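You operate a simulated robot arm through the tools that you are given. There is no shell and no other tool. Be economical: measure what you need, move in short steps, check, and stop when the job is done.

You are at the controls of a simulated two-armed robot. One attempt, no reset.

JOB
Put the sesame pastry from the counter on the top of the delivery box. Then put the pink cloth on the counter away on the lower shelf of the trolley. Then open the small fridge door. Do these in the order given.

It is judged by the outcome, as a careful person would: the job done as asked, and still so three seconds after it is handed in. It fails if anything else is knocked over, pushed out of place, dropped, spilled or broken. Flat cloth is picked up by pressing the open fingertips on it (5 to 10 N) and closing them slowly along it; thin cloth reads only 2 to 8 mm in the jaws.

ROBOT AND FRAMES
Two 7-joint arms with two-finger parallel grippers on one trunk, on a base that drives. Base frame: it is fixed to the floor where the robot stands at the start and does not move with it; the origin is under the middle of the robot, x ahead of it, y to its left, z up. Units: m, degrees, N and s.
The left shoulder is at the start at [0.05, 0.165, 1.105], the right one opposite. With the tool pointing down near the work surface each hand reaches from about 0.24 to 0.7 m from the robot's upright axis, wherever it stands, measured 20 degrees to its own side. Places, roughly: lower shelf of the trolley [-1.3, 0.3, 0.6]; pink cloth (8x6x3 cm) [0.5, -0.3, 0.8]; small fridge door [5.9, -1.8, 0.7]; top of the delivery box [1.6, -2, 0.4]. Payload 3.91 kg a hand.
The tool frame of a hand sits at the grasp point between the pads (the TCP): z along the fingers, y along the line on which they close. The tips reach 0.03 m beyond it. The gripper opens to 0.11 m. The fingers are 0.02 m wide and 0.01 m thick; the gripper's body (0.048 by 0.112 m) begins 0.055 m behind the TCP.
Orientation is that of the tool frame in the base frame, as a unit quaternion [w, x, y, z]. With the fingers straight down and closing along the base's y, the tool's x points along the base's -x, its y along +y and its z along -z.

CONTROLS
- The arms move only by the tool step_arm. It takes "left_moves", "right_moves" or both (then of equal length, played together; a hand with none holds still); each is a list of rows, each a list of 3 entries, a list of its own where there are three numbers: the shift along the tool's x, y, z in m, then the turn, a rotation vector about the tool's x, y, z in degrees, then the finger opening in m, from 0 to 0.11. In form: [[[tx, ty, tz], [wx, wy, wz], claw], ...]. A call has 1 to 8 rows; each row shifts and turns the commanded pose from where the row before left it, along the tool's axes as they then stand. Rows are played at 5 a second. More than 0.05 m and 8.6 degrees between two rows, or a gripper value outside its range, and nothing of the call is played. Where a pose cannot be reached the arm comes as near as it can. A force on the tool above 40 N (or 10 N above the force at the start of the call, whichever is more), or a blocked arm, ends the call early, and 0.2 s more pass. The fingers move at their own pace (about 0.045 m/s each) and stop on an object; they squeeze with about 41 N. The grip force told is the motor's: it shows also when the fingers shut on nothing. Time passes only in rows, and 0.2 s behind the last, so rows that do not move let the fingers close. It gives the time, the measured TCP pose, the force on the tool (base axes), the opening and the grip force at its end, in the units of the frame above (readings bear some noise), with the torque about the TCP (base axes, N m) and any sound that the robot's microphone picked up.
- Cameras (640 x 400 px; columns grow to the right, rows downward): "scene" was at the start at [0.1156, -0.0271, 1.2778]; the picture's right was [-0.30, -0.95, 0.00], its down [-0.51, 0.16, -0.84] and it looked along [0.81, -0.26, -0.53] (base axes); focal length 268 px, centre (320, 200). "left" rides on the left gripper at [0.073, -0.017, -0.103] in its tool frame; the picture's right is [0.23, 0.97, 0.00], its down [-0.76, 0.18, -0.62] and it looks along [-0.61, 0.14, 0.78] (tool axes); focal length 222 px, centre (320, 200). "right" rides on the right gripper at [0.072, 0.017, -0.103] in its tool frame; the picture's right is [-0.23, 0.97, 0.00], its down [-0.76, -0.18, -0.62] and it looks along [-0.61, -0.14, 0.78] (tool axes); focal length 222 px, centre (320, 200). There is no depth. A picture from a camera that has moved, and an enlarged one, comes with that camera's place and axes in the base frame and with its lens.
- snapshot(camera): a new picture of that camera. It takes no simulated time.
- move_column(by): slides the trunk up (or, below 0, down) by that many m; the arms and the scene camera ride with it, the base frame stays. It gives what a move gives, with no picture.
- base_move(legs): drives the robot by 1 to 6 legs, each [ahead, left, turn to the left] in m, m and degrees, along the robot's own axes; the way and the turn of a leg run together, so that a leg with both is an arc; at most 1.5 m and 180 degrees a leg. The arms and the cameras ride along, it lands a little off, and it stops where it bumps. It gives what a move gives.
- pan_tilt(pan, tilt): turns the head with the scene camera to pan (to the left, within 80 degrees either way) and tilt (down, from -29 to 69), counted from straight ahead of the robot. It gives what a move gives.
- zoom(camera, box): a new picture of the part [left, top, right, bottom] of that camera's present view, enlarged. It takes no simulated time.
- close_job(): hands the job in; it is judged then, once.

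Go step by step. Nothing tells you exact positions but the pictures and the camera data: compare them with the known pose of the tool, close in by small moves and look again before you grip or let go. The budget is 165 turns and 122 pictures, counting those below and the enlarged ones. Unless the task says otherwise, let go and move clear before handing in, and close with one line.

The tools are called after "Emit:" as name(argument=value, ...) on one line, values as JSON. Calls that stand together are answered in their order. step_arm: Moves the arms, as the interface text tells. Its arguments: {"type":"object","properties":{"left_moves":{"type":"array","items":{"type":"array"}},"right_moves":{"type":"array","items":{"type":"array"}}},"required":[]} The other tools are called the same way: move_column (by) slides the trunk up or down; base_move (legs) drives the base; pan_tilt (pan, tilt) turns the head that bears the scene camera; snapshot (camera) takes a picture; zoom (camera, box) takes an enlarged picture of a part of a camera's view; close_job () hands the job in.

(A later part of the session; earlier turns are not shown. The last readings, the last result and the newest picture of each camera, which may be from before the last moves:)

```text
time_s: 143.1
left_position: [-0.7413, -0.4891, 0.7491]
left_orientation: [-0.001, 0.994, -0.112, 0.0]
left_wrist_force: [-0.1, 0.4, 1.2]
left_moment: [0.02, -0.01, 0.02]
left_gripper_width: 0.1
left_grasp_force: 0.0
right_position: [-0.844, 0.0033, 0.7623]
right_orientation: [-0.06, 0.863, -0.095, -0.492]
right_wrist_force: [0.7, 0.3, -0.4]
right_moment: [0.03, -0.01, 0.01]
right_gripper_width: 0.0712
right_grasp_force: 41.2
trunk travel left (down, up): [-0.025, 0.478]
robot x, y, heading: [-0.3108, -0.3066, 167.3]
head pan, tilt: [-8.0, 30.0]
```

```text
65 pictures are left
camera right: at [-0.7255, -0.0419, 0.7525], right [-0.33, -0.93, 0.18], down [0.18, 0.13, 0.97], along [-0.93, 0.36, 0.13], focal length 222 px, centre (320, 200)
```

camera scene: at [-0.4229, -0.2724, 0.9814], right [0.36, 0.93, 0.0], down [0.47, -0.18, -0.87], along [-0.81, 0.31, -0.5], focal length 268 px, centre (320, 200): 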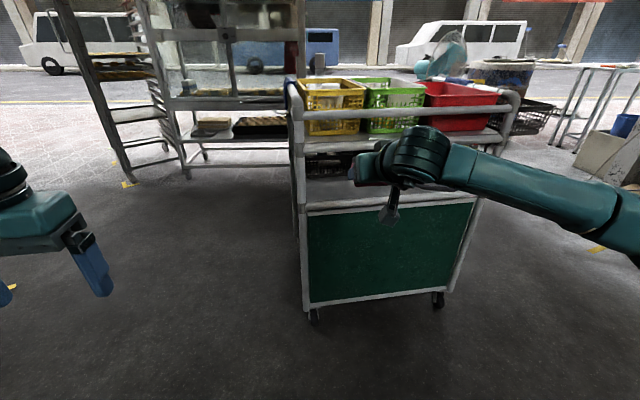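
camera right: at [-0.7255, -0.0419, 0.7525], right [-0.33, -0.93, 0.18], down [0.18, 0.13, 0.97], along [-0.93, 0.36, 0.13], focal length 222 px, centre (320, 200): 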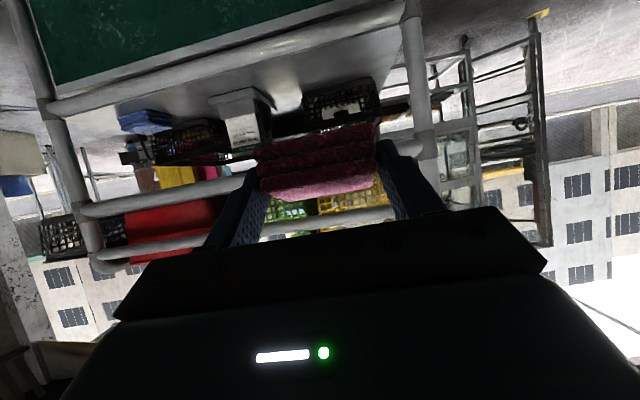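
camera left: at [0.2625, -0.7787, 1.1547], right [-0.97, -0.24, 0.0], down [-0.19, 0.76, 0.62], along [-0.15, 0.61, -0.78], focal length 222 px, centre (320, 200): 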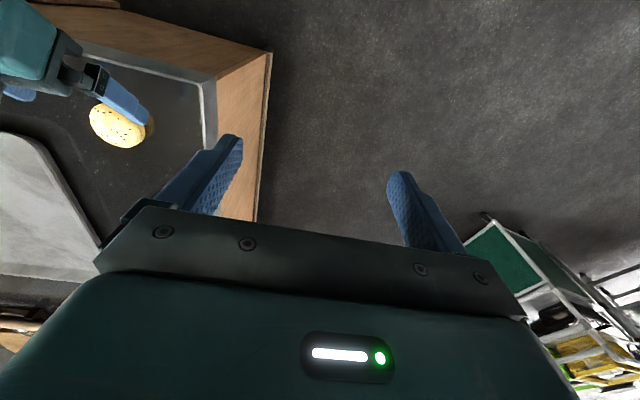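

The lower shelf bar is at z≈0.57, the deck bar at about 0.74, and the bar plane about 0.22 m ahead of the hand. I lower to mid-opening height, then drive closer.

Emit:
step_arm(right_moves=[[[0.0338, 0, 0.0195], [0, 0, 0], 0.064], [[0.0338, 0, 0.0195], [0, 0, 0], 0.064], [[0.0338, 0, 0.0195], [0, 0, 0], 0.064], [[0, 0, 0], [0, 0, 0], 0.064]])

Emit:
base_move(legs=[[0.15, 0, 0]])

Emit:
snapshot(camera="scene")

Emit:
snapshot(camera="right")

```text
time_s: 144.1
left_position: [-0.7411, -0.4885, 0.7495]
left_orientation: [-0.001, 0.994, -0.112, 0.001]
left_wrist_force: [-0.4, 0.1, 1.0]
left_moment: [-0.02, -0.02, -0.02]
left_gripper_width: 0.0999
left_grasp_force: 0.1
right_position: [-0.8451, 0.0044, 0.6438]
right_orientation: [-0.06, 0.864, -0.095, -0.491]
right_wrist_force: [-0.4, -0.1, 0.6]
right_moment: [-0.01, -0.02, 0.01]
right_gripper_width: 0.0711
right_grasp_force: 40.7
trunk travel left (down, up): [-0.025, 0.478]
robot x, y, heading: [-0.315, -0.3118, 166.9]
head pan, tilt: [-8.0, 30.0]
```

```text
time_s: 145.5
left_position: [-0.8845, -0.4554, 0.7506]
left_orientation: [0.001, 0.994, -0.111, 0.001]
left_wrist_force: [-0.3, -0.5, 0.8]
left_moment: [0.01, 0.03, -0.02]
left_gripper_width: 0.1001
left_grasp_force: 0.2
right_position: [-0.9894, 0.0384, 0.645]
right_orientation: [-0.06, 0.863, -0.094, -0.492]
right_wrist_force: [-0.8, -0.7, -0.7]
right_moment: [0.01, -0.01, -0.01]
right_gripper_width: 0.0709
right_grasp_force: 40.9
trunk travel left (down, up): [-0.025, 0.478]
robot x, y, heading: [-0.4552, -0.2749, 166.9]
head pan, tilt: [-8.0, 30.0]
```

```text
64 pictures are left
camera scene: at [-0.5674, -0.2389, 0.9815], right [0.36, 0.93, 0.0], down [0.47, -0.18, -0.87], along [-0.81, 0.31, -0.5], focal length 268 px, centre (320, 200)
```

scene: 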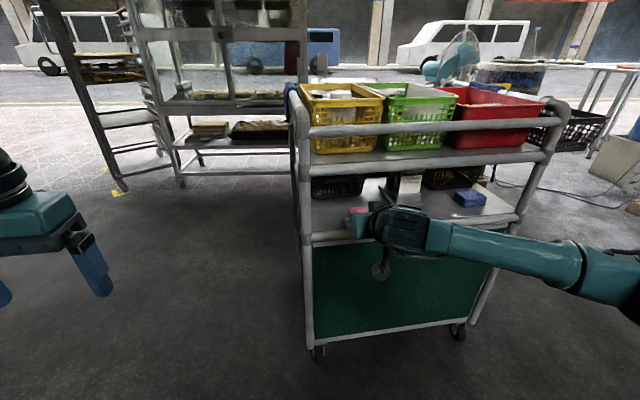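

```text
63 pictures are left
camera right: at [-0.8694, -0.008, 0.6352], right [-0.33, -0.93, 0.18], down [0.18, 0.13, 0.97], along [-0.93, 0.36, 0.13], focal length 222 px, centre (320, 200)
```

right: 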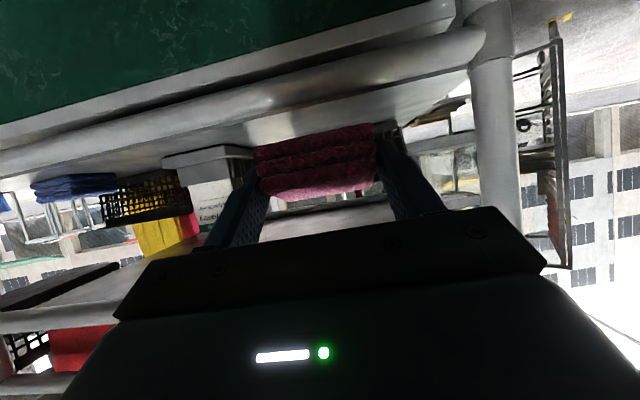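

Cloth is level with the opening and clear of both bars. I push in 8 cm and check.

Emit:
step_arm(right_moves=[[[-0.02, 0, 0.0346], [0, 0, 0], 0.064], [[-0.02, 0, 0.0346], [0, 0, 0], 0.064], [[0, 0, 0], [0, 0, 0], 0.064]])

Emit:
zoom(camera="scene", box=[270, 120, 560, 300])

Emit:
snapshot(camera="right")

```text
time_s: 146.3
left_position: [-0.8846, -0.4553, 0.7506]
left_orientation: [-0.001, 0.994, -0.112, 0.0]
left_wrist_force: [0.4, -0.8, -0.6]
left_moment: [-0.05, -0.01, 0.02]
left_gripper_width: 0.1001
left_grasp_force: 0.1
right_position: [-1.0666, 0.0547, 0.6444]
right_orientation: [-0.06, 0.863, -0.095, -0.492]
right_wrist_force: [0.2, -0.1, -1.6]
right_moment: [-0.01, 0.03, 0.0]
right_gripper_width: 0.0713
right_grasp_force: 41.1
trunk travel left (down, up): [-0.025, 0.478]
robot x, y, heading: [-0.454, -0.2728, 167.1]
head pan, tilt: [-8.0, 30.0]
```

```text
2.21 times, centred on (415, 210) of scene
camera zoom: at [-0.5675, -0.2389, 0.9814], right [0.36, 0.93, 0.0], down [0.47, -0.18, -0.87], along [-0.81, 0.31, -0.5], focal length 591 px, centre (110, 178)
```

zoom: 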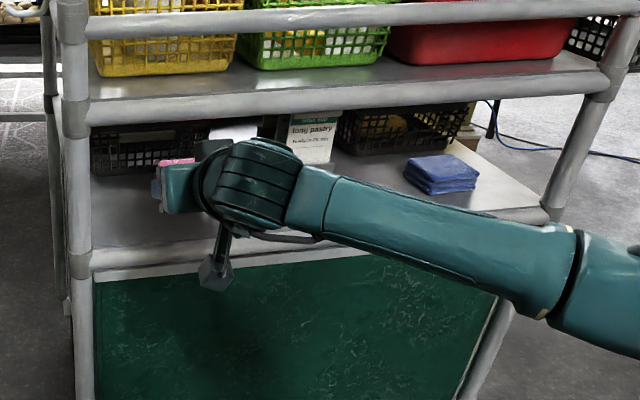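

```text
61 pictures are left
camera right: at [-0.9471, 0.0103, 0.6341], right [-0.33, -0.93, 0.18], down [0.18, 0.13, 0.97], along [-0.93, 0.36, 0.13], focal length 222 px, centre (320, 200)
```

right: 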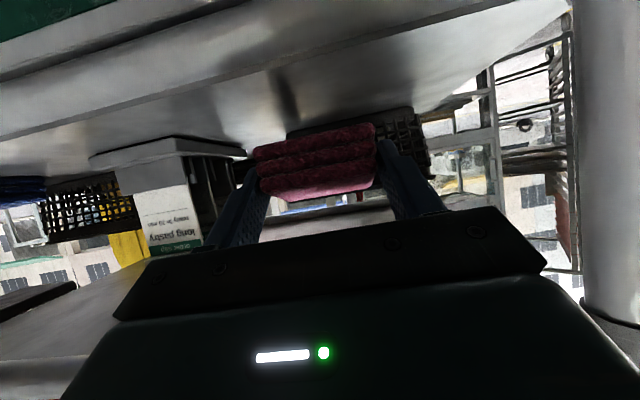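

Space is free ahead. I go 4.5 cm further and lower 3 cm toward the shelf.

Emit:
step_arm(right_moves=[[[-0.0225, 0, 0.039], [0, 0, 0], 0.064], [[0.013, 0, 0.0075], [0, 0, 0], 0.064], [[0.0087, 0, 0.005], [0, 0, 0], 0.064], [[0, 0, 0], [0, 0, 0], 0.064]])

Emit:
zoom(camera="scene", box=[270, 120, 560, 300])

Emit:
snapshot(camera="right")

```text
time_s: 147.3
left_position: [-0.8864, -0.4553, 0.7494]
left_orientation: [0.0, 0.994, -0.11, 0.0]
left_wrist_force: [0.0, -1.3, 0.2]
left_moment: [0.0, -0.01, 0.02]
left_gripper_width: 0.0996
left_grasp_force: 0.2
right_position: [-1.11, 0.0659, 0.6178]
right_orientation: [-0.059, 0.864, -0.094, -0.492]
right_wrist_force: [0.5, -0.2, 0.0]
right_moment: [-0.02, -0.04, -0.02]
right_gripper_width: 0.071
right_grasp_force: 40.6
trunk travel left (down, up): [-0.025, 0.478]
robot x, y, heading: [-0.4558, -0.2781, 167.1]
head pan, tilt: [-8.0, 30.0]
```

```text
2.21 times, centred on (415, 210) of scene
camera zoom: at [-0.5675, -0.2389, 0.9814], right [0.36, 0.93, 0.0], down [0.47, -0.18, -0.87], along [-0.81, 0.31, -0.5], focal length 591 px, centre (110, 178)
```

zoom: 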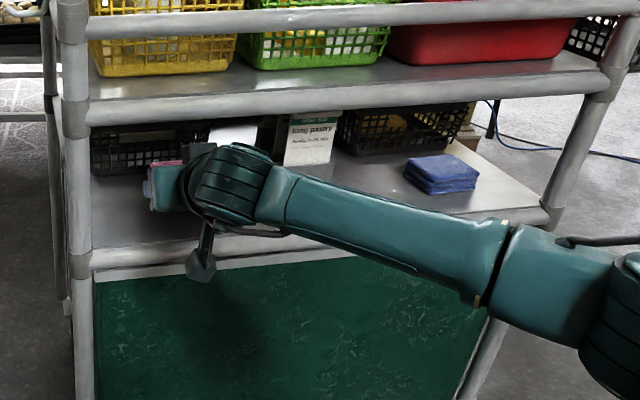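

```text
59 pictures are left
camera right: at [-0.9905, 0.0203, 0.6079], right [-0.33, -0.93, 0.18], down [0.18, 0.13, 0.97], along [-0.93, 0.36, 0.13], focal length 222 px, centre (320, 200)
```

right: 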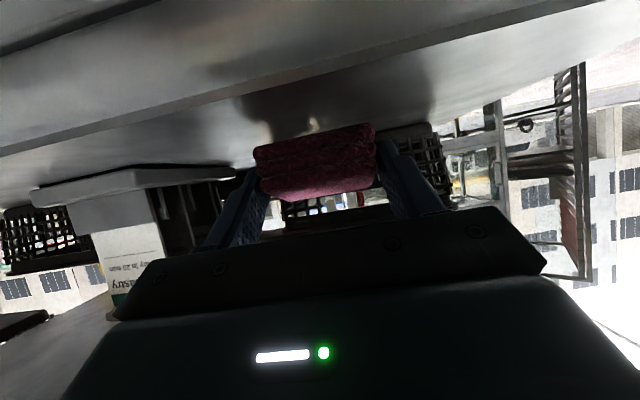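

Cloth is well behind the bar and just above the shelf. I lower in small steps until it touches.

Emit:
step_arm(right_moves=[[[0.0035, 0, 0.002], [0, 0, 0], 0.064], [[0.0026, 0, 0.0015], [0, 0, 0], 0.064], [[0.0017, 0, 0.001], [0, 0, 0], 0.064], [[0, 0, 0], [0, 0, 0], 0.064]])

Emit:
snapshot(camera="right")

```text
time_s: 148.3
left_position: [-0.8857, -0.4555, 0.7508]
left_orientation: [0.0, 0.994, -0.112, 0.0]
left_wrist_force: [-0.2, -0.8, 0.1]
left_moment: [0.0, -0.01, 0.03]
left_gripper_width: 0.1001
left_grasp_force: 0.0
right_position: [-1.1092, 0.0654, 0.6114]
right_orientation: [-0.06, 0.862, -0.095, -0.494]
right_wrist_force: [0.7, 0.9, 11.7]
right_moment: [-0.37, 0.08, 0.04]
right_gripper_width: 0.0712
right_grasp_force: 41.0
trunk travel left (down, up): [-0.025, 0.478]
robot x, y, heading: [-0.4527, -0.2794, 167.1]
head pan, tilt: [-8.0, 30.0]
```

```text
58 pictures are left
camera right: at [-0.9912, 0.0203, 0.602], right [-0.33, -0.93, 0.19], down [0.19, 0.13, 0.97], along [-0.93, 0.36, 0.13], focal length 222 px, centre (320, 200)
```

right: 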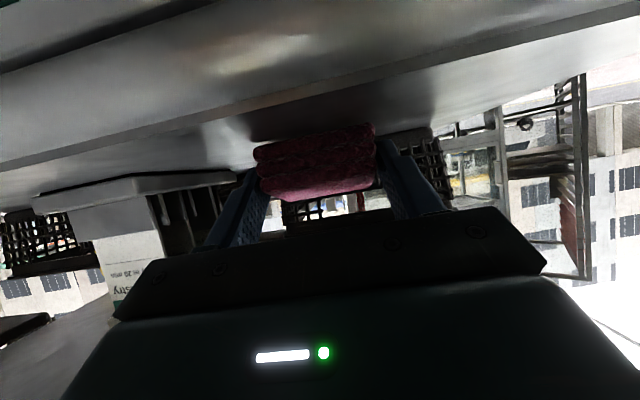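

Contact at 12 N on the shelf. I pitch the hand 7° down so the cloth lies flatter, then open slowly.

Emit:
step_arm(right_moves=[[[-0.0017, 0, -0.001], [0, 3.5, 0], 0.064], [[0, 0, 0], [0, 3.5, 0], 0.064], [[0, 0, 0], [0, 0, 0], 0.072], [[0, 0, 0], [0, 0, 0], 0.078], [[0, 0, 0], [0, 0, 0], 0.09], [[0, 0, 0], [0, 0, 0], 0.09]])

Emit:
snapshot(camera="right")

```text
time_s: 149.7
left_position: [-0.8859, -0.4545, 0.7501]
left_orientation: [0.0, 0.994, -0.111, 0.0]
left_wrist_force: [-0.1, 0.3, 0.1]
left_moment: [0.01, 0.0, 0.01]
left_gripper_width: 0.1
left_grasp_force: 0.0
right_position: [-1.1097, 0.0656, 0.6106]
right_orientation: [-0.055, 0.892, -0.099, -0.438]
right_wrist_force: [-0.1, 1.0, -0.7]
right_moment: [0.01, 0.01, 0.0]
right_gripper_width: 0.0899
right_grasp_force: 0.1
trunk travel left (down, up): [-0.025, 0.478]
robot x, y, heading: [-0.452, -0.2766, 167.0]
head pan, tilt: [-8.0, 30.0]
```

```text
57 pictures are left
camera right: at [-0.9906, 0.0197, 0.6167], right [-0.35, -0.92, 0.17], down [0.06, 0.16, 0.99], along [-0.93, 0.36, 0.0], focal length 222 px, centre (320, 200)
```

right: 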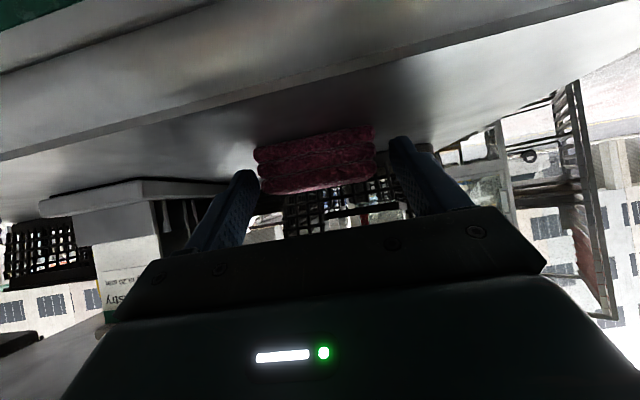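

The cloth rests on the shelf. I withdraw straight back between the bars.

Emit:
step_arm(right_moves=[[[-0.006, 0, -0.0045], [0, 0, 0], 0.09], [[0.018, 0, -0.024], [0, 0, 0], 0.09], [[0.024, 0, -0.032], [0, 0, 0], 0.09], [[0.024, 0, -0.032], [0, 0, 0], 0.09]])

Emit:
base_move(legs=[[-0.3, 0, 0]])

Emit:
zoom(camera="scene", box=[250, 60, 560, 320])

Emit:
snapshot(camera="right")

```text
time_s: 150.7
left_position: [-0.8856, -0.4546, 0.7503]
left_orientation: [0.0, 0.994, -0.112, 0.0]
left_wrist_force: [-0.1, 0.6, 0.2]
left_moment: [0.0, 0.02, 0.01]
left_gripper_width: 0.0999
left_grasp_force: 0.1
right_position: [-1.0017, 0.0403, 0.6214]
right_orientation: [-0.054, 0.892, -0.099, -0.438]
right_wrist_force: [-0.9, -0.1, -0.3]
right_moment: [-0.03, -0.02, -0.01]
right_gripper_width: 0.0901
right_grasp_force: 0.0
trunk travel left (down, up): [-0.025, 0.478]
robot x, y, heading: [-0.4537, -0.2786, 167.0]
head pan, tilt: [-8.0, 30.0]
```

```text
time_s: 152.7
left_position: [-0.5916, -0.5225, 0.7505]
left_orientation: [-0.001, 0.994, -0.112, 0.001]
left_wrist_force: [0.8, 0.2, -0.7]
left_moment: [0.02, -0.03, 0.02]
left_gripper_width: 0.0999
left_grasp_force: 0.0
right_position: [-0.71, -0.0269, 0.6198]
right_orientation: [-0.054, 0.892, -0.097, -0.439]
right_wrist_force: [-0.7, 0.5, -0.4]
right_moment: [0.0, -0.04, 0.0]
right_gripper_width: 0.09
right_grasp_force: 0.0
trunk travel left (down, up): [-0.025, 0.478]
robot x, y, heading: [-0.1608, -0.3475, 167.0]
head pan, tilt: [-8.0, 30.0]
```

```text
1.54 times, centred on (405, 190) of scene
camera zoom: at [-0.274, -0.3067, 0.9814], right [0.36, 0.93, 0.0], down [0.47, -0.18, -0.87], along [-0.81, 0.31, -0.5], focal length 412 px, centre (189, 215)
```

zoom: 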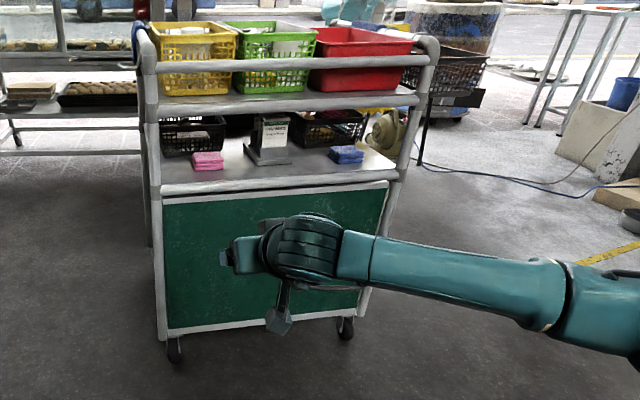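

```text
55 pictures are left
camera right: at [-0.5894, -0.0723, 0.6269], right [-0.35, -0.92, 0.17], down [0.07, 0.16, 0.99], along [-0.93, 0.36, 0.0], focal length 222 px, centre (320, 200)
```

right: 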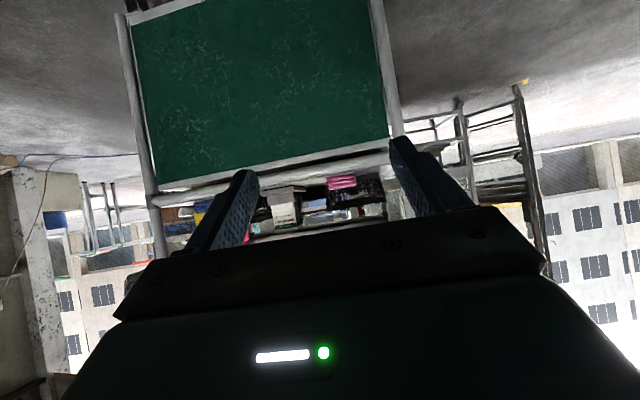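

The pink cloth lies next to the blue one on the lower shelf. Now the fridge: I raise the trunk, fold the right hand back to vertical, and turn around.

Emit:
move_column(by=0.3)

Emit:
step_arm(right_moves=[[[-0.02, 0, -0.02], [0, 7.5, 0], 0.09], [[-0.02, 0, -0.02], [0, 7.5, 0], 0.09], [[-0.01, 0, -0.03], [0, 7.5, 0], 0.09], [[0, 0, -0.03], [0, 7.5, 0], 0.05], [[0, 0, -0.03], [0, 7.5, 0], 0.03], [[0, 0, -0.02], [0, 7.5, 0], 0.03], [[0, 0, 0], [0, 7.5, 0], 0.03], [[0, 0, 0], [0, 0, 0], 0.03]])

Emit:
base_move(legs=[[0, 0, 95], [0, 0, 98]])

Emit:
pan_tilt(pan=-40, tilt=20)

Emit:
snapshot(camera="scene")

```text
time_s: 155.7
left_position: [-0.5919, -0.5224, 1.0491]
left_orientation: [-0.001, 0.994, -0.112, 0.0]
left_wrist_force: [-0.2, -0.2, 0.9]
left_moment: [-0.01, -0.02, 0.0]
left_gripper_width: 0.0999
left_grasp_force: 0.0
right_position: [-0.7087, -0.0273, 0.9217]
right_orientation: [-0.055, 0.892, -0.099, -0.439]
right_wrist_force: [-0.4, 0.5, 0.5]
right_moment: [-0.03, 0.01, -0.01]
right_gripper_width: 0.09
right_grasp_force: 0.1
trunk travel left (down, up): [-0.325, 0.178]
robot x, y, heading: [-0.1632, -0.3438, 166.9]
head pan, tilt: [-8.0, 30.0]
```

```text
time_s: 157.5
left_position: [-0.5932, -0.5239, 1.0494]
left_orientation: [-0.001, 0.994, -0.111, 0.0]
left_wrist_force: [-1.2, -0.5, 0.9]
left_moment: [-0.03, -0.02, -0.01]
left_gripper_width: 0.1002
left_grasp_force: 0.0
right_position: [-0.6645, -0.0385, 1.0803]
right_orientation: [-0.004, 0.994, -0.112, 0.003]
right_wrist_force: [1.2, -0.4, -0.8]
right_moment: [0.0, -0.03, 0.02]
right_gripper_width: 0.0303
right_grasp_force: 0.1
trunk travel left (down, up): [-0.325, 0.178]
robot x, y, heading: [-0.1611, -0.3453, 167.3]
head pan, tilt: [-8.0, 30.0]
```

```text
time_s: 166.0
left_position: [0.2201, -0.0812, 1.0487]
left_orientation: [0.0, 0.004, 1.0, 0.0]
left_wrist_force: [0.1, -0.4, 0.1]
left_moment: [-0.01, -0.02, 0.01]
left_gripper_width: 0.1
left_grasp_force: 0.0
right_position: [0.3949, -0.5394, 1.0799]
right_orientation: [0.0, 0.006, 1.0, -0.006]
right_wrist_force: [-0.1, -0.7, 0.3]
right_moment: [0.04, -0.01, -0.01]
right_gripper_width: 0.0302
right_grasp_force: 0.0
trunk travel left (down, up): [-0.325, 0.178]
robot x, y, heading: [-0.162, -0.3446, -0.8]
head pan, tilt: [-8.0, 30.0]
```

```text
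time_s: 167.0
left_position: [0.2218, -0.0812, 1.0492]
left_orientation: [0.0, 0.005, 1.0, -0.001]
left_wrist_force: [0.6, 0.6, -0.6]
left_moment: [0.01, -0.01, 0.0]
left_gripper_width: 0.0999
left_grasp_force: 0.1
right_position: [0.394, -0.5386, 1.0799]
right_orientation: [0.0, 0.006, 1.0, -0.005]
right_wrist_force: [-0.5, -0.1, 0.4]
right_moment: [-0.03, 0.02, -0.03]
right_gripper_width: 0.0301
right_grasp_force: 0.1
trunk travel left (down, up): [-0.325, 0.178]
robot x, y, heading: [-0.1625, -0.3439, -0.7]
head pan, tilt: [-40.0, 20.0]
```

```text
54 pictures are left
camera scene: at [-0.0611, -0.4068, 1.2975], right [-0.65, -0.76, 0.0], down [-0.26, 0.22, -0.94], along [0.71, -0.61, -0.34], focal length 268 px, centre (320, 200)
```

scene: 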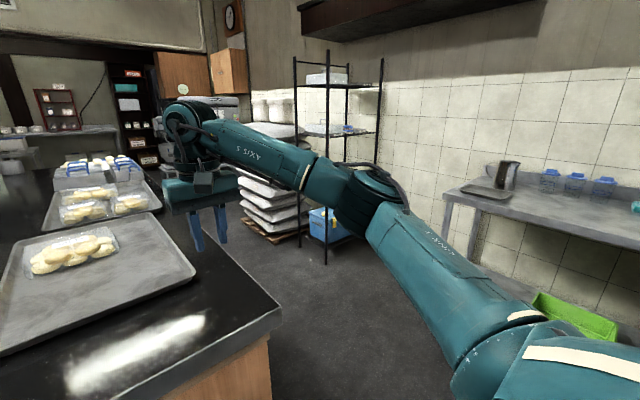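

I strafe into the corridor and drive ahead past the counter.

Emit:
base_move(legs=[[0, -0.79, 0], [1.4, 0, 0.7]])

Emit:
pan_tilt(pan=-10, tilt=15)

Emit:
snapshot(camera="scene")

```text
time_s: 180.9
left_position: [1.605, -0.8915, 1.0496]
left_orientation: [0.0, 0.006, 1.0, 0.0]
left_wrist_force: [0.5, -0.6, 1.4]
left_moment: [0.0, 0.0, 0.03]
left_gripper_width: 0.1002
left_grasp_force: 0.0
right_position: [1.7776, -1.3504, 1.0802]
right_orientation: [-0.001, 0.008, 1.0, -0.005]
right_wrist_force: [1.1, -0.2, -1.0]
right_moment: [-0.01, 0.0, 0.0]
right_gripper_width: 0.0299
right_grasp_force: 0.1
trunk travel left (down, up): [-0.325, 0.178]
robot x, y, heading: [1.2237, -1.1555, -1.2]
head pan, tilt: [-40.0, 20.0]
```

```text
time_s: 181.8
left_position: [1.6042, -0.8917, 1.0509]
left_orientation: [0.0, 0.008, 1.0, 0.0]
left_wrist_force: [0.1, 0.1, 0.4]
left_moment: [-0.04, 0.01, -0.04]
left_gripper_width: 0.1
left_grasp_force: 0.0
right_position: [1.7775, -1.35, 1.0793]
right_orientation: [-0.001, 0.009, 1.0, -0.005]
right_wrist_force: [0.0, 1.7, 0.5]
right_moment: [-0.03, 0.01, 0.02]
right_gripper_width: 0.0302
right_grasp_force: 0.0
trunk travel left (down, up): [-0.325, 0.178]
robot x, y, heading: [1.2182, -1.1543, -1.1]
head pan, tilt: [-10.0, 15.0]
```

```text
53 pictures are left
camera scene: at [1.3432, -1.1731, 1.3056], right [-0.19, -0.98, 0.0], down [-0.25, 0.05, -0.97], along [0.95, -0.18, -0.26], focal length 268 px, centre (320, 200)
```

scene: 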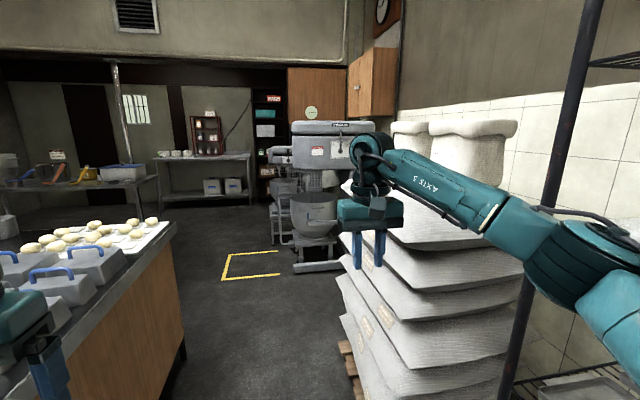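

The corridor between counter and flour sacks is too narrow for the right elbow facing forward. I back up, raise the trunk, turn to face the counter, and will travel sideways.

Emit:
base_move(legs=[[-0.4, 0, 0]])

Emit:
move_column(by=0.17)

Emit:
base_move(legs=[[0, 0, 91]])

Emit:
pan_tilt(pan=-70, tilt=35)

Emit:
snapshot(camera="scene")

```text
time_s: 184.3
left_position: [1.2021, -0.8848, 1.0499]
left_orientation: [0.0, 0.007, 1.0, -0.001]
left_wrist_force: [-0.1, 0.0, 1.2]
left_moment: [0.0, 0.0, 0.0]
left_gripper_width: 0.1
left_grasp_force: 0.1
right_position: [1.3735, -1.3451, 1.0808]
right_orientation: [-0.001, 0.007, 1.0, -0.005]
right_wrist_force: [-0.1, -0.1, 0.6]
right_moment: [0.02, 0.03, 0.02]
right_gripper_width: 0.0298
right_grasp_force: 0.1
trunk travel left (down, up): [-0.325, 0.178]
robot x, y, heading: [0.8189, -1.1458, -0.9]
head pan, tilt: [-10.0, 15.0]
```

```text
time_s: 186.3
left_position: [1.2032, -0.884, 1.2195]
left_orientation: [-0.001, 0.007, 1.0, 0.0]
left_wrist_force: [0.2, 0.1, 0.1]
left_moment: [0.0, -0.01, 0.03]
left_gripper_width: 0.0995
left_grasp_force: 0.1
right_position: [1.3746, -1.3441, 1.2509]
right_orientation: [-0.001, 0.007, 1.0, -0.006]
right_wrist_force: [-0.4, -0.1, 0.6]
right_moment: [-0.01, 0.0, 0.01]
right_gripper_width: 0.0301
right_grasp_force: 0.1
trunk travel left (down, up): [-0.495, 0.008]
robot x, y, heading: [0.8177, -1.1486, -1.1]
head pan, tilt: [-10.0, 15.0]
```

```text
time_s: 190.5
left_position: [0.5544, -0.7658, 1.2196]
left_orientation: [0.0, -0.704, 0.71, -0.001]
left_wrist_force: [-0.8, 0.0, 0.3]
left_moment: [0.01, 0.03, 0.02]
left_gripper_width: 0.1001
left_grasp_force: 0.1
right_position: [1.0126, -0.591, 1.25]
right_orientation: [0.002, -0.704, 0.71, -0.004]
right_wrist_force: [0.3, -0.3, 0.9]
right_moment: [-0.01, -0.02, 0.02]
right_gripper_width: 0.03
right_grasp_force: 0.0
trunk travel left (down, up): [-0.495, 0.008]
robot x, y, heading: [0.8198, -1.1478, 89.0]
head pan, tilt: [-10.0, 15.0]
```

```text
time_s: 191.8
left_position: [0.5535, -0.766, 1.2191]
left_orientation: [0.0, -0.704, 0.71, -0.001]
left_wrist_force: [-0.1, -0.4, -0.9]
left_moment: [0.01, -0.02, -0.02]
left_gripper_width: 0.0997
left_grasp_force: 0.1
right_position: [1.0114, -0.5915, 1.2494]
right_orientation: [0.003, -0.704, 0.711, -0.005]
right_wrist_force: [0.2, 0.5, 0.0]
right_moment: [0.01, 0.01, -0.02]
right_gripper_width: 0.0302
right_grasp_force: 0.2
trunk travel left (down, up): [-0.495, 0.008]
robot x, y, heading: [0.8196, -1.1504, 89.2]
head pan, tilt: [-70.0, 35.0]
```

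```text
52 pictures are left
camera scene: at [0.9036, -1.0892, 1.4437], right [0.33, -0.94, 0.0], down [-0.54, -0.19, -0.82], along [0.77, 0.27, -0.57], focal length 268 px, centre (320, 200)
```

scene: 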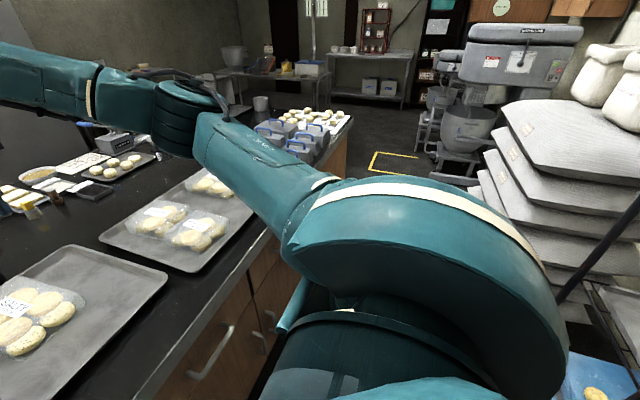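

Sacks stay at y < -1.5, so there's room. I strafe right along the counter.

Emit:
base_move(legs=[[0.04, -1.5, 0], [0, -0.5, 0]])

Emit:
pan_tilt(pan=-75, tilt=25)

Emit:
snapshot(camera="scene")

```text
refused: leg 1 is longer than a leg can be; nothing moved
```

```text
time_s: 192.5
left_position: [0.5547, -0.7644, 1.2208]
left_orientation: [0.001, -0.704, 0.71, -0.001]
left_wrist_force: [-0.2, 0.0, -0.7]
left_moment: [0.02, -0.03, -0.01]
left_gripper_width: 0.1002
left_grasp_force: 0.0
right_position: [1.0129, -0.5907, 1.2496]
right_orientation: [0.002, -0.703, 0.711, -0.005]
right_wrist_force: [-1.2, 0.3, -0.2]
right_moment: [-0.03, 0.01, 0.01]
right_gripper_width: 0.0302
right_grasp_force: 0.0
trunk travel left (down, up): [-0.495, 0.008]
robot x, y, heading: [0.8205, -1.1464, 89.0]
head pan, tilt: [-75.0, 25.0]
```

```text
51 pictures are left
camera scene: at [0.9098, -1.0956, 1.4594], right [0.25, -0.97, 0.0], down [-0.41, -0.1, -0.91], along [0.88, 0.22, -0.42], focal length 268 px, centre (320, 200)
```

scene: 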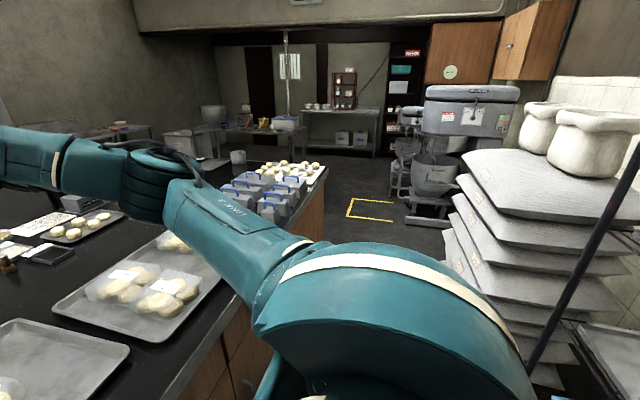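

The leg was just over the limit; I repeat it in shorter legs.

Emit:
base_move(legs=[[0.03, -1.0, 0.5], [0.01, -1.0, 0.5]])

Emit:
snapshot(camera="scene")

```text
time_s: 210.4
left_position: [2.5601, -0.7403, 1.2206]
left_orientation: [0.0, 0.71, -0.705, 0.002]
left_wrist_force: [-0.3, 0.4, 0.6]
left_moment: [0.06, 0.01, 0.01]
left_gripper_width: 0.1001
left_grasp_force: 0.0
right_position: [3.0158, -0.5581, 1.2514]
right_orientation: [-0.003, 0.709, -0.705, 0.003]
right_wrist_force: [0.0, -0.5, 0.6]
right_moment: [0.01, 0.01, -0.02]
right_gripper_width: 0.03
right_grasp_force: 0.0
trunk travel left (down, up): [-0.495, 0.008]
robot x, y, heading: [2.8301, -1.1194, 90.1]
head pan, tilt: [-75.0, 25.0]
```

```text
50 pictures are left
camera scene: at [2.9207, -1.0647, 1.4594], right [0.26, -0.96, 0.0], down [-0.41, -0.11, -0.91], along [0.87, 0.24, -0.42], focal length 268 px, centre (320, 200)
```

scene: 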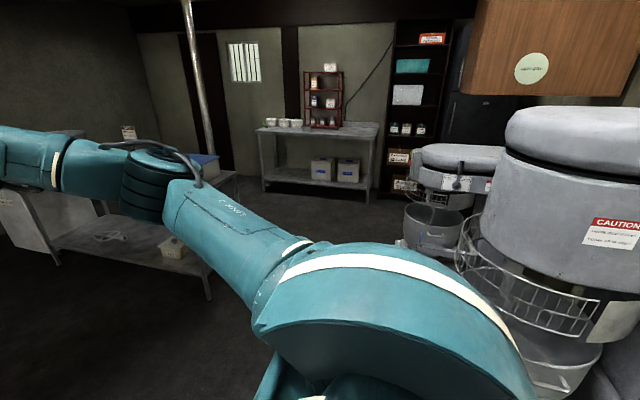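

Past the counter end. Mixers protrude on the right to y≈-1.15, so I swing out to y≈-0.5 and continue sideways.

Emit:
base_move(legs=[[0, -0.38, 0], [0.58, 0, 0], [0, -0.8, 0]])

Emit:
snapshot(camera="scene")

```text
time_s: 224.2
left_position: [3.7371, -0.1594, 1.2209]
left_orientation: [0.0, 0.711, -0.703, 0.002]
left_wrist_force: [0.6, 0.6, 0.5]
left_moment: [-0.01, 0.02, -0.01]
left_gripper_width: 0.0997
left_grasp_force: 0.0
right_position: [4.1902, 0.0233, 1.2504]
right_orientation: [-0.002, 0.71, -0.704, 0.004]
right_wrist_force: [0.4, 0.2, 0.5]
right_moment: [0.0, 0.02, -0.01]
right_gripper_width: 0.03
right_grasp_force: 0.1
trunk travel left (down, up): [-0.495, 0.008]
robot x, y, heading: [4.0143, -0.5388, 90.6]
head pan, tilt: [-75.0, 25.0]
```

```text
49 pictures are left
camera scene: at [4.0979, -0.4832, 1.4594], right [0.27, -0.96, 0.0], down [-0.41, -0.11, -0.91], along [0.87, 0.24, -0.42], focal length 268 px, centre (320, 200)
```

scene: 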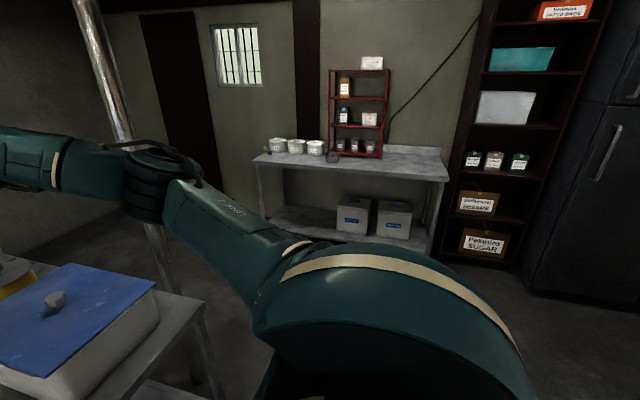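

A dark fridge with handles comes into view on the right. I move on a little and turn toward it.

Emit:
base_move(legs=[[0, -0.55, 0], [0, 0, -70]])

Emit:
pan_tilt(pan=-60, tilt=20)

Emit:
snapshot(camera="scene")

```text
time_s: 232.5
left_position: [4.8164, -0.144, 1.2214]
left_orientation: [-0.001, -0.185, 0.983, -0.001]
left_wrist_force: [-0.5, -0.2, 0.2]
left_moment: [-0.04, 0.01, -0.04]
left_gripper_width: 0.1
left_grasp_force: 0.1
right_position: [5.1482, -0.5033, 1.2499]
right_orientation: [-0.001, -0.184, 0.983, -0.005]
right_wrist_force: [-0.8, -0.2, 0.0]
right_moment: [-0.01, 0.0, -0.01]
right_gripper_width: 0.0299
right_grasp_force: 0.0
trunk travel left (down, up): [-0.495, 0.008]
robot x, y, heading: [4.5617, -0.5322, 20.8]
head pan, tilt: [-75.0, 25.0]
```

```text
time_s: 233.3
left_position: [4.8159, -0.1453, 1.2189]
left_orientation: [0.0, -0.185, 0.983, -0.001]
left_wrist_force: [0.6, -0.4, -0.8]
left_moment: [0.02, -0.02, 0.0]
left_gripper_width: 0.1002
left_grasp_force: 0.1
right_position: [5.1481, -0.5039, 1.2486]
right_orientation: [-0.001, -0.184, 0.983, -0.006]
right_wrist_force: [-0.3, -0.1, -0.5]
right_moment: [0.03, -0.01, 0.0]
right_gripper_width: 0.0301
right_grasp_force: 0.1
trunk travel left (down, up): [-0.495, 0.008]
robot x, y, heading: [4.5596, -0.5335, 20.9]
head pan, tilt: [-60.0, 20.0]
```

```text
48 pictures are left
camera scene: at [4.66, -0.5799, 1.4675], right [-0.63, -0.78, 0.0], down [-0.27, 0.21, -0.94], along [0.73, -0.59, -0.34], focal length 268 px, centre (320, 200)
```

scene: 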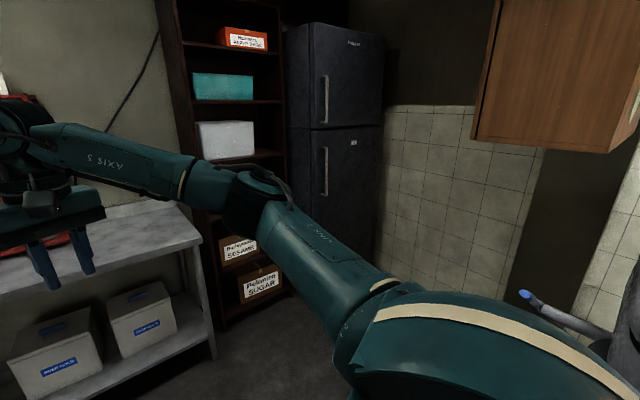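

The fridge stands near (5.9, -1.8): freezer on top and the main door below, with a vertical handle on its left side at z≈0.92–1.2 and hinge on the right. I drive closer diagonally, facing it.

Emit:
base_move(legs=[[0, 0, -60], [0.45, 0, 0]])

Emit:
move_column(by=-0.17)

Emit:
pan_tilt(pan=-5, tilt=20)

Emit:
snapshot(camera="scene")

Emit:
snapshot(camera="right")

```text
time_s: 238.7
left_position: [5.373, -0.8442, 1.2196]
left_orientation: [-0.001, 0.333, 0.943, -0.001]
left_wrist_force: [0.0, -0.3, -0.2]
left_moment: [-0.01, 0.05, -0.01]
left_gripper_width: 0.0999
left_grasp_force: 0.0
right_position: [5.2252, -1.3117, 1.2506]
right_orientation: [-0.003, 0.333, 0.943, -0.004]
right_wrist_force: [0.2, -0.2, 0.2]
right_moment: [0.02, 0.02, -0.03]
right_gripper_width: 0.0299
right_grasp_force: 0.1
trunk travel left (down, up): [-0.495, 0.008]
robot x, y, heading: [4.9074, -0.8133, -39.1]
head pan, tilt: [-60.0, 20.0]
```

```text
time_s: 240.6
left_position: [5.3719, -0.8446, 1.0496]
left_orientation: [-0.002, 0.333, 0.943, -0.001]
left_wrist_force: [0.5, -0.3, -0.4]
left_moment: [-0.01, -0.05, -0.02]
left_gripper_width: 0.0999
left_grasp_force: 0.1
right_position: [5.225, -1.3117, 1.0806]
right_orientation: [-0.003, 0.332, 0.943, -0.005]
right_wrist_force: [0.6, -0.1, 0.2]
right_moment: [0.0, 0.03, 0.02]
right_gripper_width: 0.0301
right_grasp_force: 0.1
trunk travel left (down, up): [-0.325, 0.178]
robot x, y, heading: [4.91, -0.8128, -39.2]
head pan, tilt: [-60.0, 20.0]
```

```text
time_s: 241.8
left_position: [5.3735, -0.8446, 1.05]
left_orientation: [-0.001, 0.331, 0.944, 0.0]
left_wrist_force: [0.2, -0.5, 0.1]
left_moment: [0.02, -0.02, -0.03]
left_gripper_width: 0.1
left_grasp_force: 0.1
right_position: [5.225, -1.311, 1.0797]
right_orientation: [-0.002, 0.333, 0.943, -0.004]
right_wrist_force: [-1.0, 0.4, 0.4]
right_moment: [0.01, 0.04, 0.02]
right_gripper_width: 0.03
right_grasp_force: 0.0
trunk travel left (down, up): [-0.325, 0.178]
robot x, y, heading: [4.9074, -0.8194, -39.2]
head pan, tilt: [-5.0, 20.0]
```

```text
47 pictures are left
camera scene: at [4.9991, -0.8983, 1.2975], right [-0.7, -0.72, 0.0], down [-0.25, 0.24, -0.94], along [0.68, -0.65, -0.34], focal length 268 px, centre (320, 200)
```

scene: 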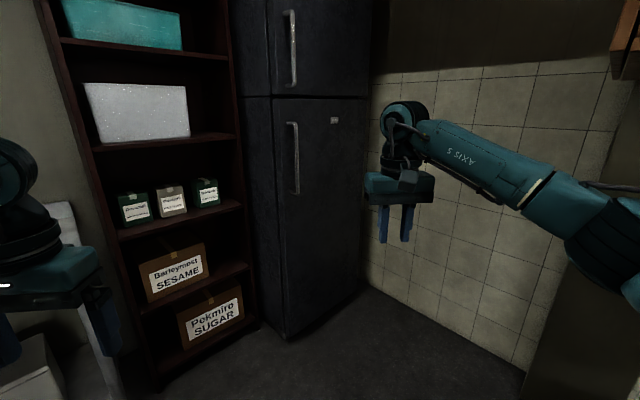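

```text
46 pictures are left
camera right: at [5.1814, -1.253, 1.1837], right [0.79, 0.62, -0.01], down [0.49, -0.61, 0.62], along [0.38, -0.5, -0.78], focal length 222 px, centre (320, 200)
```

right: 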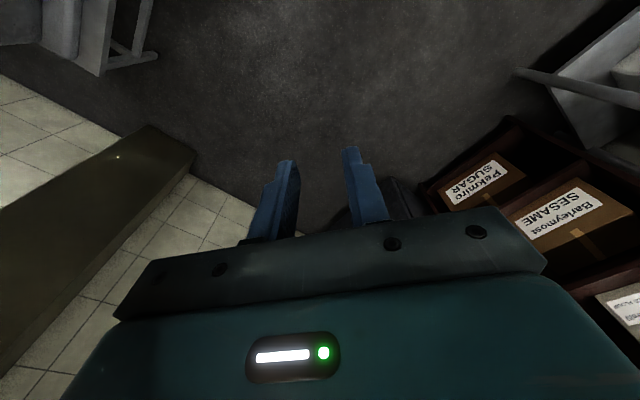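

The door face runs roughly from (5.97, -1.58) to (5.93, -2.18), handle at about (5.93, -1.64), z 0.92–1.21. I check the floor to my right before positioning.

Emit:
pan_tilt(pan=-75, tilt=45)

Emit:
snapshot(camera="scene")

```text
time_s: 243.3
left_position: [5.3736, -0.845, 1.0499]
left_orientation: [-0.001, 0.332, 0.943, -0.001]
left_wrist_force: [-0.1, 0.6, 0.1]
left_moment: [-0.01, -0.02, -0.01]
left_gripper_width: 0.0998
left_grasp_force: 0.1
right_position: [5.2257, -1.3121, 1.0801]
right_orientation: [-0.003, 0.334, 0.943, -0.005]
right_wrist_force: [-0.3, -0.7, -1.3]
right_moment: [-0.03, -0.01, -0.02]
right_gripper_width: 0.03
right_grasp_force: 0.0
trunk travel left (down, up): [-0.325, 0.178]
robot x, y, heading: [4.9076, -0.8149, -39.0]
head pan, tilt: [-75.0, 45.0]
```

```text
45 pictures are left
camera scene: at [4.8991, -0.9078, 1.2589], right [-0.91, 0.41, 0.0], down [0.29, 0.65, -0.71], along [-0.29, -0.65, -0.71], focal length 268 px, centre (320, 200)
```

scene: 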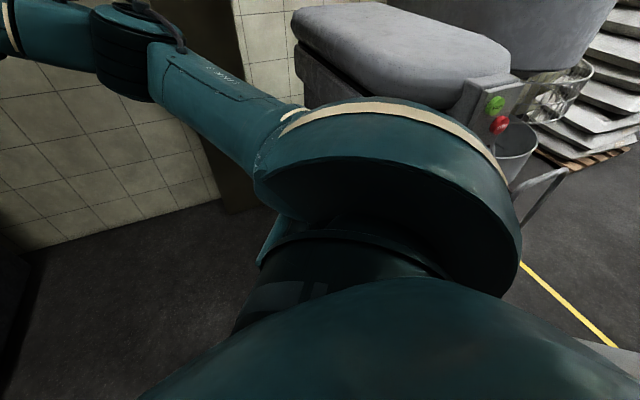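

The area right of me is free for x > 4.8. I square up to the fridge (heading 0), stand back a bit, and turn the right hand horizontal.

Emit:
base_move(legs=[[0, 0, 39], [0.15, 0, 0], [0, -0.52, 0]])

Emit:
step_arm(right_moves=[[[0, 0, 0], [0, -8, 0], 0.06], [[0, 0, 0], [0, -8, 0], 0.08], [[0, 0, 0], [0, -8, 0], 0.09], [[0, 0, 0], [0, -8, 0], 0.09], [[0, 0, 0], [0, -8, 0], 0.09], [[0, 0, 0], [0, -8, 0], 0.09]])

Emit:
step_arm(right_moves=[[[0, 0, 0], [0, -8, 0], 0.09], [[0, 0, 0], [0, -8, 0], 0.09], [[0, 0, 0], [0, -8, 0], 0.09], [[0, 0, 0], [0, -8, 0], 0.09], [[0, 0, 0], [0, -8, 0], 0.09], [[0, 0, 0], [0, -2, 0], 0.09]])

Emit:
pan_tilt(pan=-20, tilt=20)

Emit:
snapshot(camera="scene")

Emit:
snapshot(camera="right")

```text
time_s: 251.1
left_position: [5.4399, -1.0583, 1.0496]
left_orientation: [-0.001, -0.005, 1.0, -0.001]
left_wrist_force: [0.5, -0.3, -0.1]
left_moment: [0.0, 0.04, 0.0]
left_gripper_width: 0.1
left_grasp_force: 0.0
right_position: [5.6215, -1.5131, 1.0791]
right_orientation: [-0.001, -0.004, 1.0, -0.006]
right_wrist_force: [0.7, -0.7, 1.2]
right_moment: [0.01, -0.01, -0.03]
right_gripper_width: 0.03
right_grasp_force: 0.0
trunk travel left (down, up): [-0.325, 0.178]
robot x, y, heading: [5.0625, -1.3294, 0.3]
head pan, tilt: [-75.0, 45.0]
```

```text
time_s: 252.5
left_position: [5.4404, -1.0573, 1.049]
left_orientation: [-0.001, -0.004, 1.0, 0.0]
left_wrist_force: [0.8, -0.2, 0.0]
left_moment: [0.0, 0.01, 0.01]
left_gripper_width: 0.1001
left_grasp_force: 0.0
right_position: [5.6221, -1.5124, 1.0809]
right_orientation: [0.407, -0.005, 0.913, -0.004]
right_wrist_force: [0.0, 0.3, 0.2]
right_moment: [-0.01, -0.04, -0.01]
right_gripper_width: 0.09
right_grasp_force: 0.0
trunk travel left (down, up): [-0.325, 0.178]
robot x, y, heading: [5.0615, -1.3297, 0.0]
head pan, tilt: [-75.0, 45.0]
```

```text
time_s: 253.9
left_position: [5.4396, -1.0575, 1.0491]
left_orientation: [-0.001, -0.004, 1.0, -0.001]
left_wrist_force: [-0.5, 0.3, -0.2]
left_moment: [0.01, -0.01, 0.01]
left_gripper_width: 0.1001
left_grasp_force: 0.1
right_position: [5.6218, -1.5129, 1.0812]
right_orientation: [0.629, -0.006, 0.778, -0.002]
right_wrist_force: [-0.2, 1.0, -0.3]
right_moment: [0.0, -0.04, 0.01]
right_gripper_width: 0.0903
right_grasp_force: 0.1
right hand out of reach, approached as far as the arm can: row 4, 5
trunk travel left (down, up): [-0.325, 0.178]
robot x, y, heading: [5.0617, -1.3281, 0.1]
head pan, tilt: [-75.0, 45.0]
```

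```text
time_s: 255.2
left_position: [5.4406, -1.0586, 1.0487]
left_orientation: [0.0, -0.004, 1.0, -0.001]
left_wrist_force: [0.5, 0.2, 0.4]
left_moment: [0.02, -0.01, -0.02]
left_gripper_width: 0.0997
left_grasp_force: 0.0
right_position: [5.6221, -1.5119, 1.0808]
right_orientation: [0.628, -0.006, 0.778, -0.002]
right_wrist_force: [0.3, 0.0, -0.2]
right_moment: [-0.02, -0.01, 0.04]
right_gripper_width: 0.09
right_grasp_force: 0.0
trunk travel left (down, up): [-0.325, 0.178]
robot x, y, heading: [5.0604, -1.3304, -0.2]
head pan, tilt: [-20.0, 20.0]
```

```text
44 pictures are left
camera scene: at [5.18, -1.3607, 1.2975], right [-0.34, -0.94, 0.0], down [-0.32, 0.12, -0.94], along [0.88, -0.32, -0.34], focal length 268 px, centre (320, 200)
```

scene: 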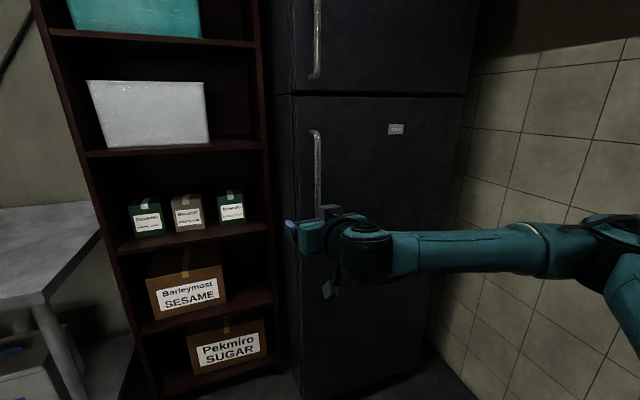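

```text
43 pictures are left
camera right: at [5.5061, -1.4982, 1.0312], right [0.04, 0.98, 0.21], down [-0.45, -0.17, 0.88], along [0.89, -0.13, 0.43], focal length 222 px, centre (320, 200)
```

right: 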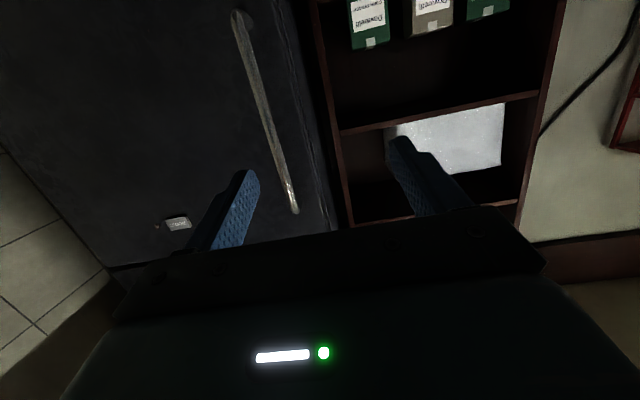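

Triangulating, the handle is a vertical bar at (5.89, -1.603), z 0.92–1.22. I shift the hand sideways in line with it and drive ahead most of the way.

Emit:
step_arm(right_moves=[[[0, -0.03, 0], [0, 0, 0], 0.09], [[0, -0.03, 0], [0, 0, 0], 0.09], [[0, -0.03, 0], [0, 0, 0], 0.09], [[0, 0, 0], [0, 0, 0], 0.09]])

Emit:
base_move(legs=[[0.18, 0, 0]])

Emit:
snapshot(camera="right")

Emit:
snapshot(camera="scene")

```text
time_s: 256.1
left_position: [5.4406, -1.0581, 1.0497]
left_orientation: [-0.002, -0.005, 1.0, -0.001]
left_wrist_force: [-0.2, 0.8, -0.2]
left_moment: [0.01, 0.01, -0.05]
left_gripper_width: 0.0998
left_grasp_force: 0.1
right_position: [5.6225, -1.6031, 1.0801]
right_orientation: [0.628, -0.006, 0.778, -0.003]
right_wrist_force: [-0.4, -1.6, 0.2]
right_moment: [0.01, 0.0, 0.0]
right_gripper_width: 0.0901
right_grasp_force: 0.0
trunk travel left (down, up): [-0.325, 0.178]
robot x, y, heading: [5.0585, -1.331, 0.1]
head pan, tilt: [-20.0, 20.0]
```

```text
time_s: 257.7
left_position: [5.6198, -1.0571, 1.0492]
left_orientation: [-0.001, -0.003, 1.0, -0.001]
left_wrist_force: [-0.5, 0.0, -0.5]
left_moment: [0.0, 0.02, -0.01]
left_gripper_width: 0.1001
left_grasp_force: 0.1
right_position: [5.8028, -1.6016, 1.0811]
right_orientation: [0.628, -0.006, 0.778, -0.002]
right_wrist_force: [-0.2, 0.3, -0.1]
right_moment: [0.03, 0.0, 0.02]
right_gripper_width: 0.0902
right_grasp_force: 0.1
trunk travel left (down, up): [-0.325, 0.178]
robot x, y, heading: [5.2394, -1.3336, 0.2]
head pan, tilt: [-20.0, 20.0]
```

```text
42 pictures are left
camera right: at [5.6875, -1.5871, 1.0315], right [0.04, 0.98, 0.21], down [-0.45, -0.17, 0.88], along [0.89, -0.13, 0.43], focal length 222 px, centre (320, 200)
```

right: 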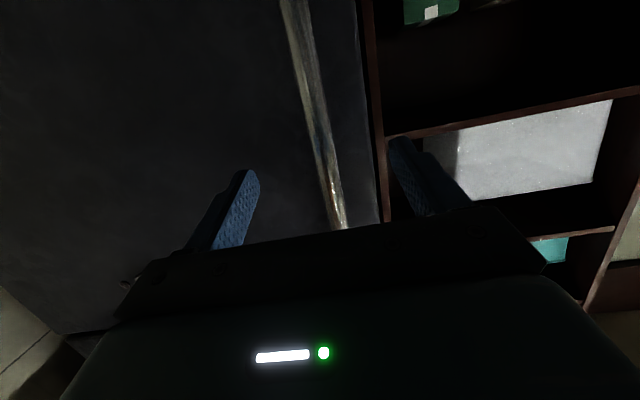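

```text
41 pictures are left
camera scene: at [5.3603, -1.3599, 1.2974], right [-0.34, -0.94, 0.0], down [-0.32, 0.12, -0.94], along [0.88, -0.32, -0.34], focal length 268 px, centre (320, 200)
```

scene: 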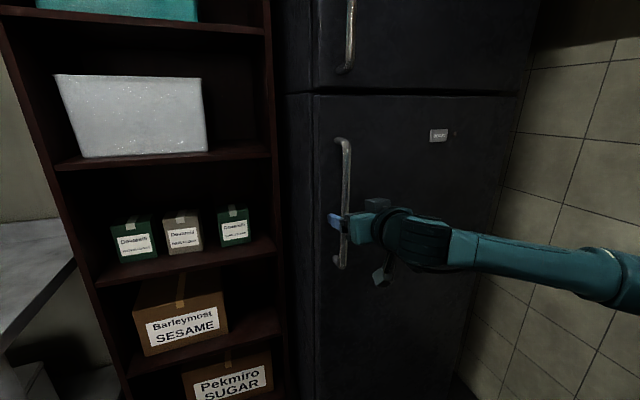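

The bar is centred between the open fingers. I advance 7 cm with the arm and check.

Emit:
step_arm(right_moves=[[[-0.0083, 0, 0.039], [0, 0, 0], 0.09], [[-0.0062, 0, 0.0293], [0, 0, 0], 0.09], [[0, 0, 0], [0, 0, 0], 0.09]])

Emit:
snapshot(camera="right")

Emit:
zoom(camera="scene", box=[280, 110, 480, 310])

```text
time_s: 258.5
left_position: [5.6196, -1.058, 1.0507]
left_orientation: [-0.001, -0.004, 1.0, -0.001]
left_wrist_force: [-0.7, 1.4, -0.6]
left_moment: [-0.03, -0.01, 0.02]
left_gripper_width: 0.0998
left_grasp_force: 0.1
right_position: [5.8727, -1.6015, 1.0798]
right_orientation: [0.629, -0.006, 0.777, -0.002]
right_wrist_force: [-0.2, 0.0, 0.3]
right_moment: [0.01, 0.01, -0.01]
right_gripper_width: 0.09
right_grasp_force: 0.2
trunk travel left (down, up): [-0.325, 0.178]
robot x, y, heading: [5.2434, -1.3284, 0.1]
head pan, tilt: [-20.0, 20.0]
```

```text
40 pictures are left
camera right: at [5.7565, -1.5864, 1.0318], right [0.04, 0.98, 0.21], down [-0.45, -0.17, 0.88], along [0.89, -0.13, 0.43], focal length 222 px, centre (320, 200)
```

right: 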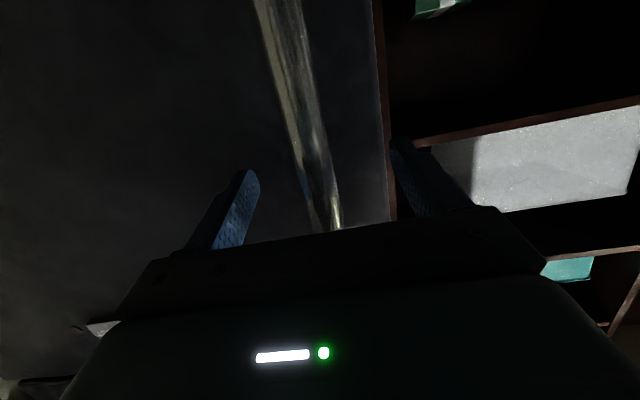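

```text
2.00 times, centred on (380, 210) of scene
camera zoom: at [5.3596, -1.3599, 1.2975], right [-0.34, -0.94, 0.0], down [-0.32, 0.12, -0.94], along [0.88, -0.32, -0.34], focal length 536 px, centre (200, 180)
```

zoom: 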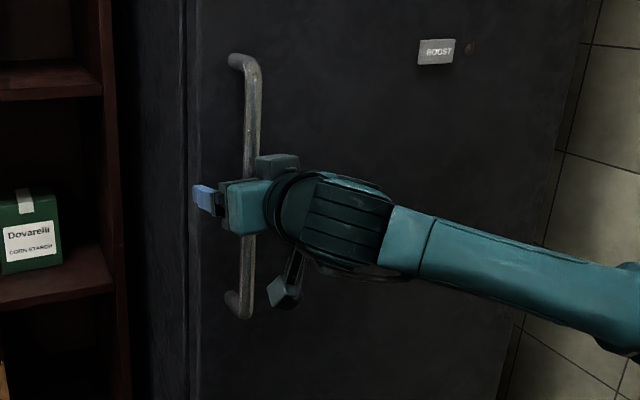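

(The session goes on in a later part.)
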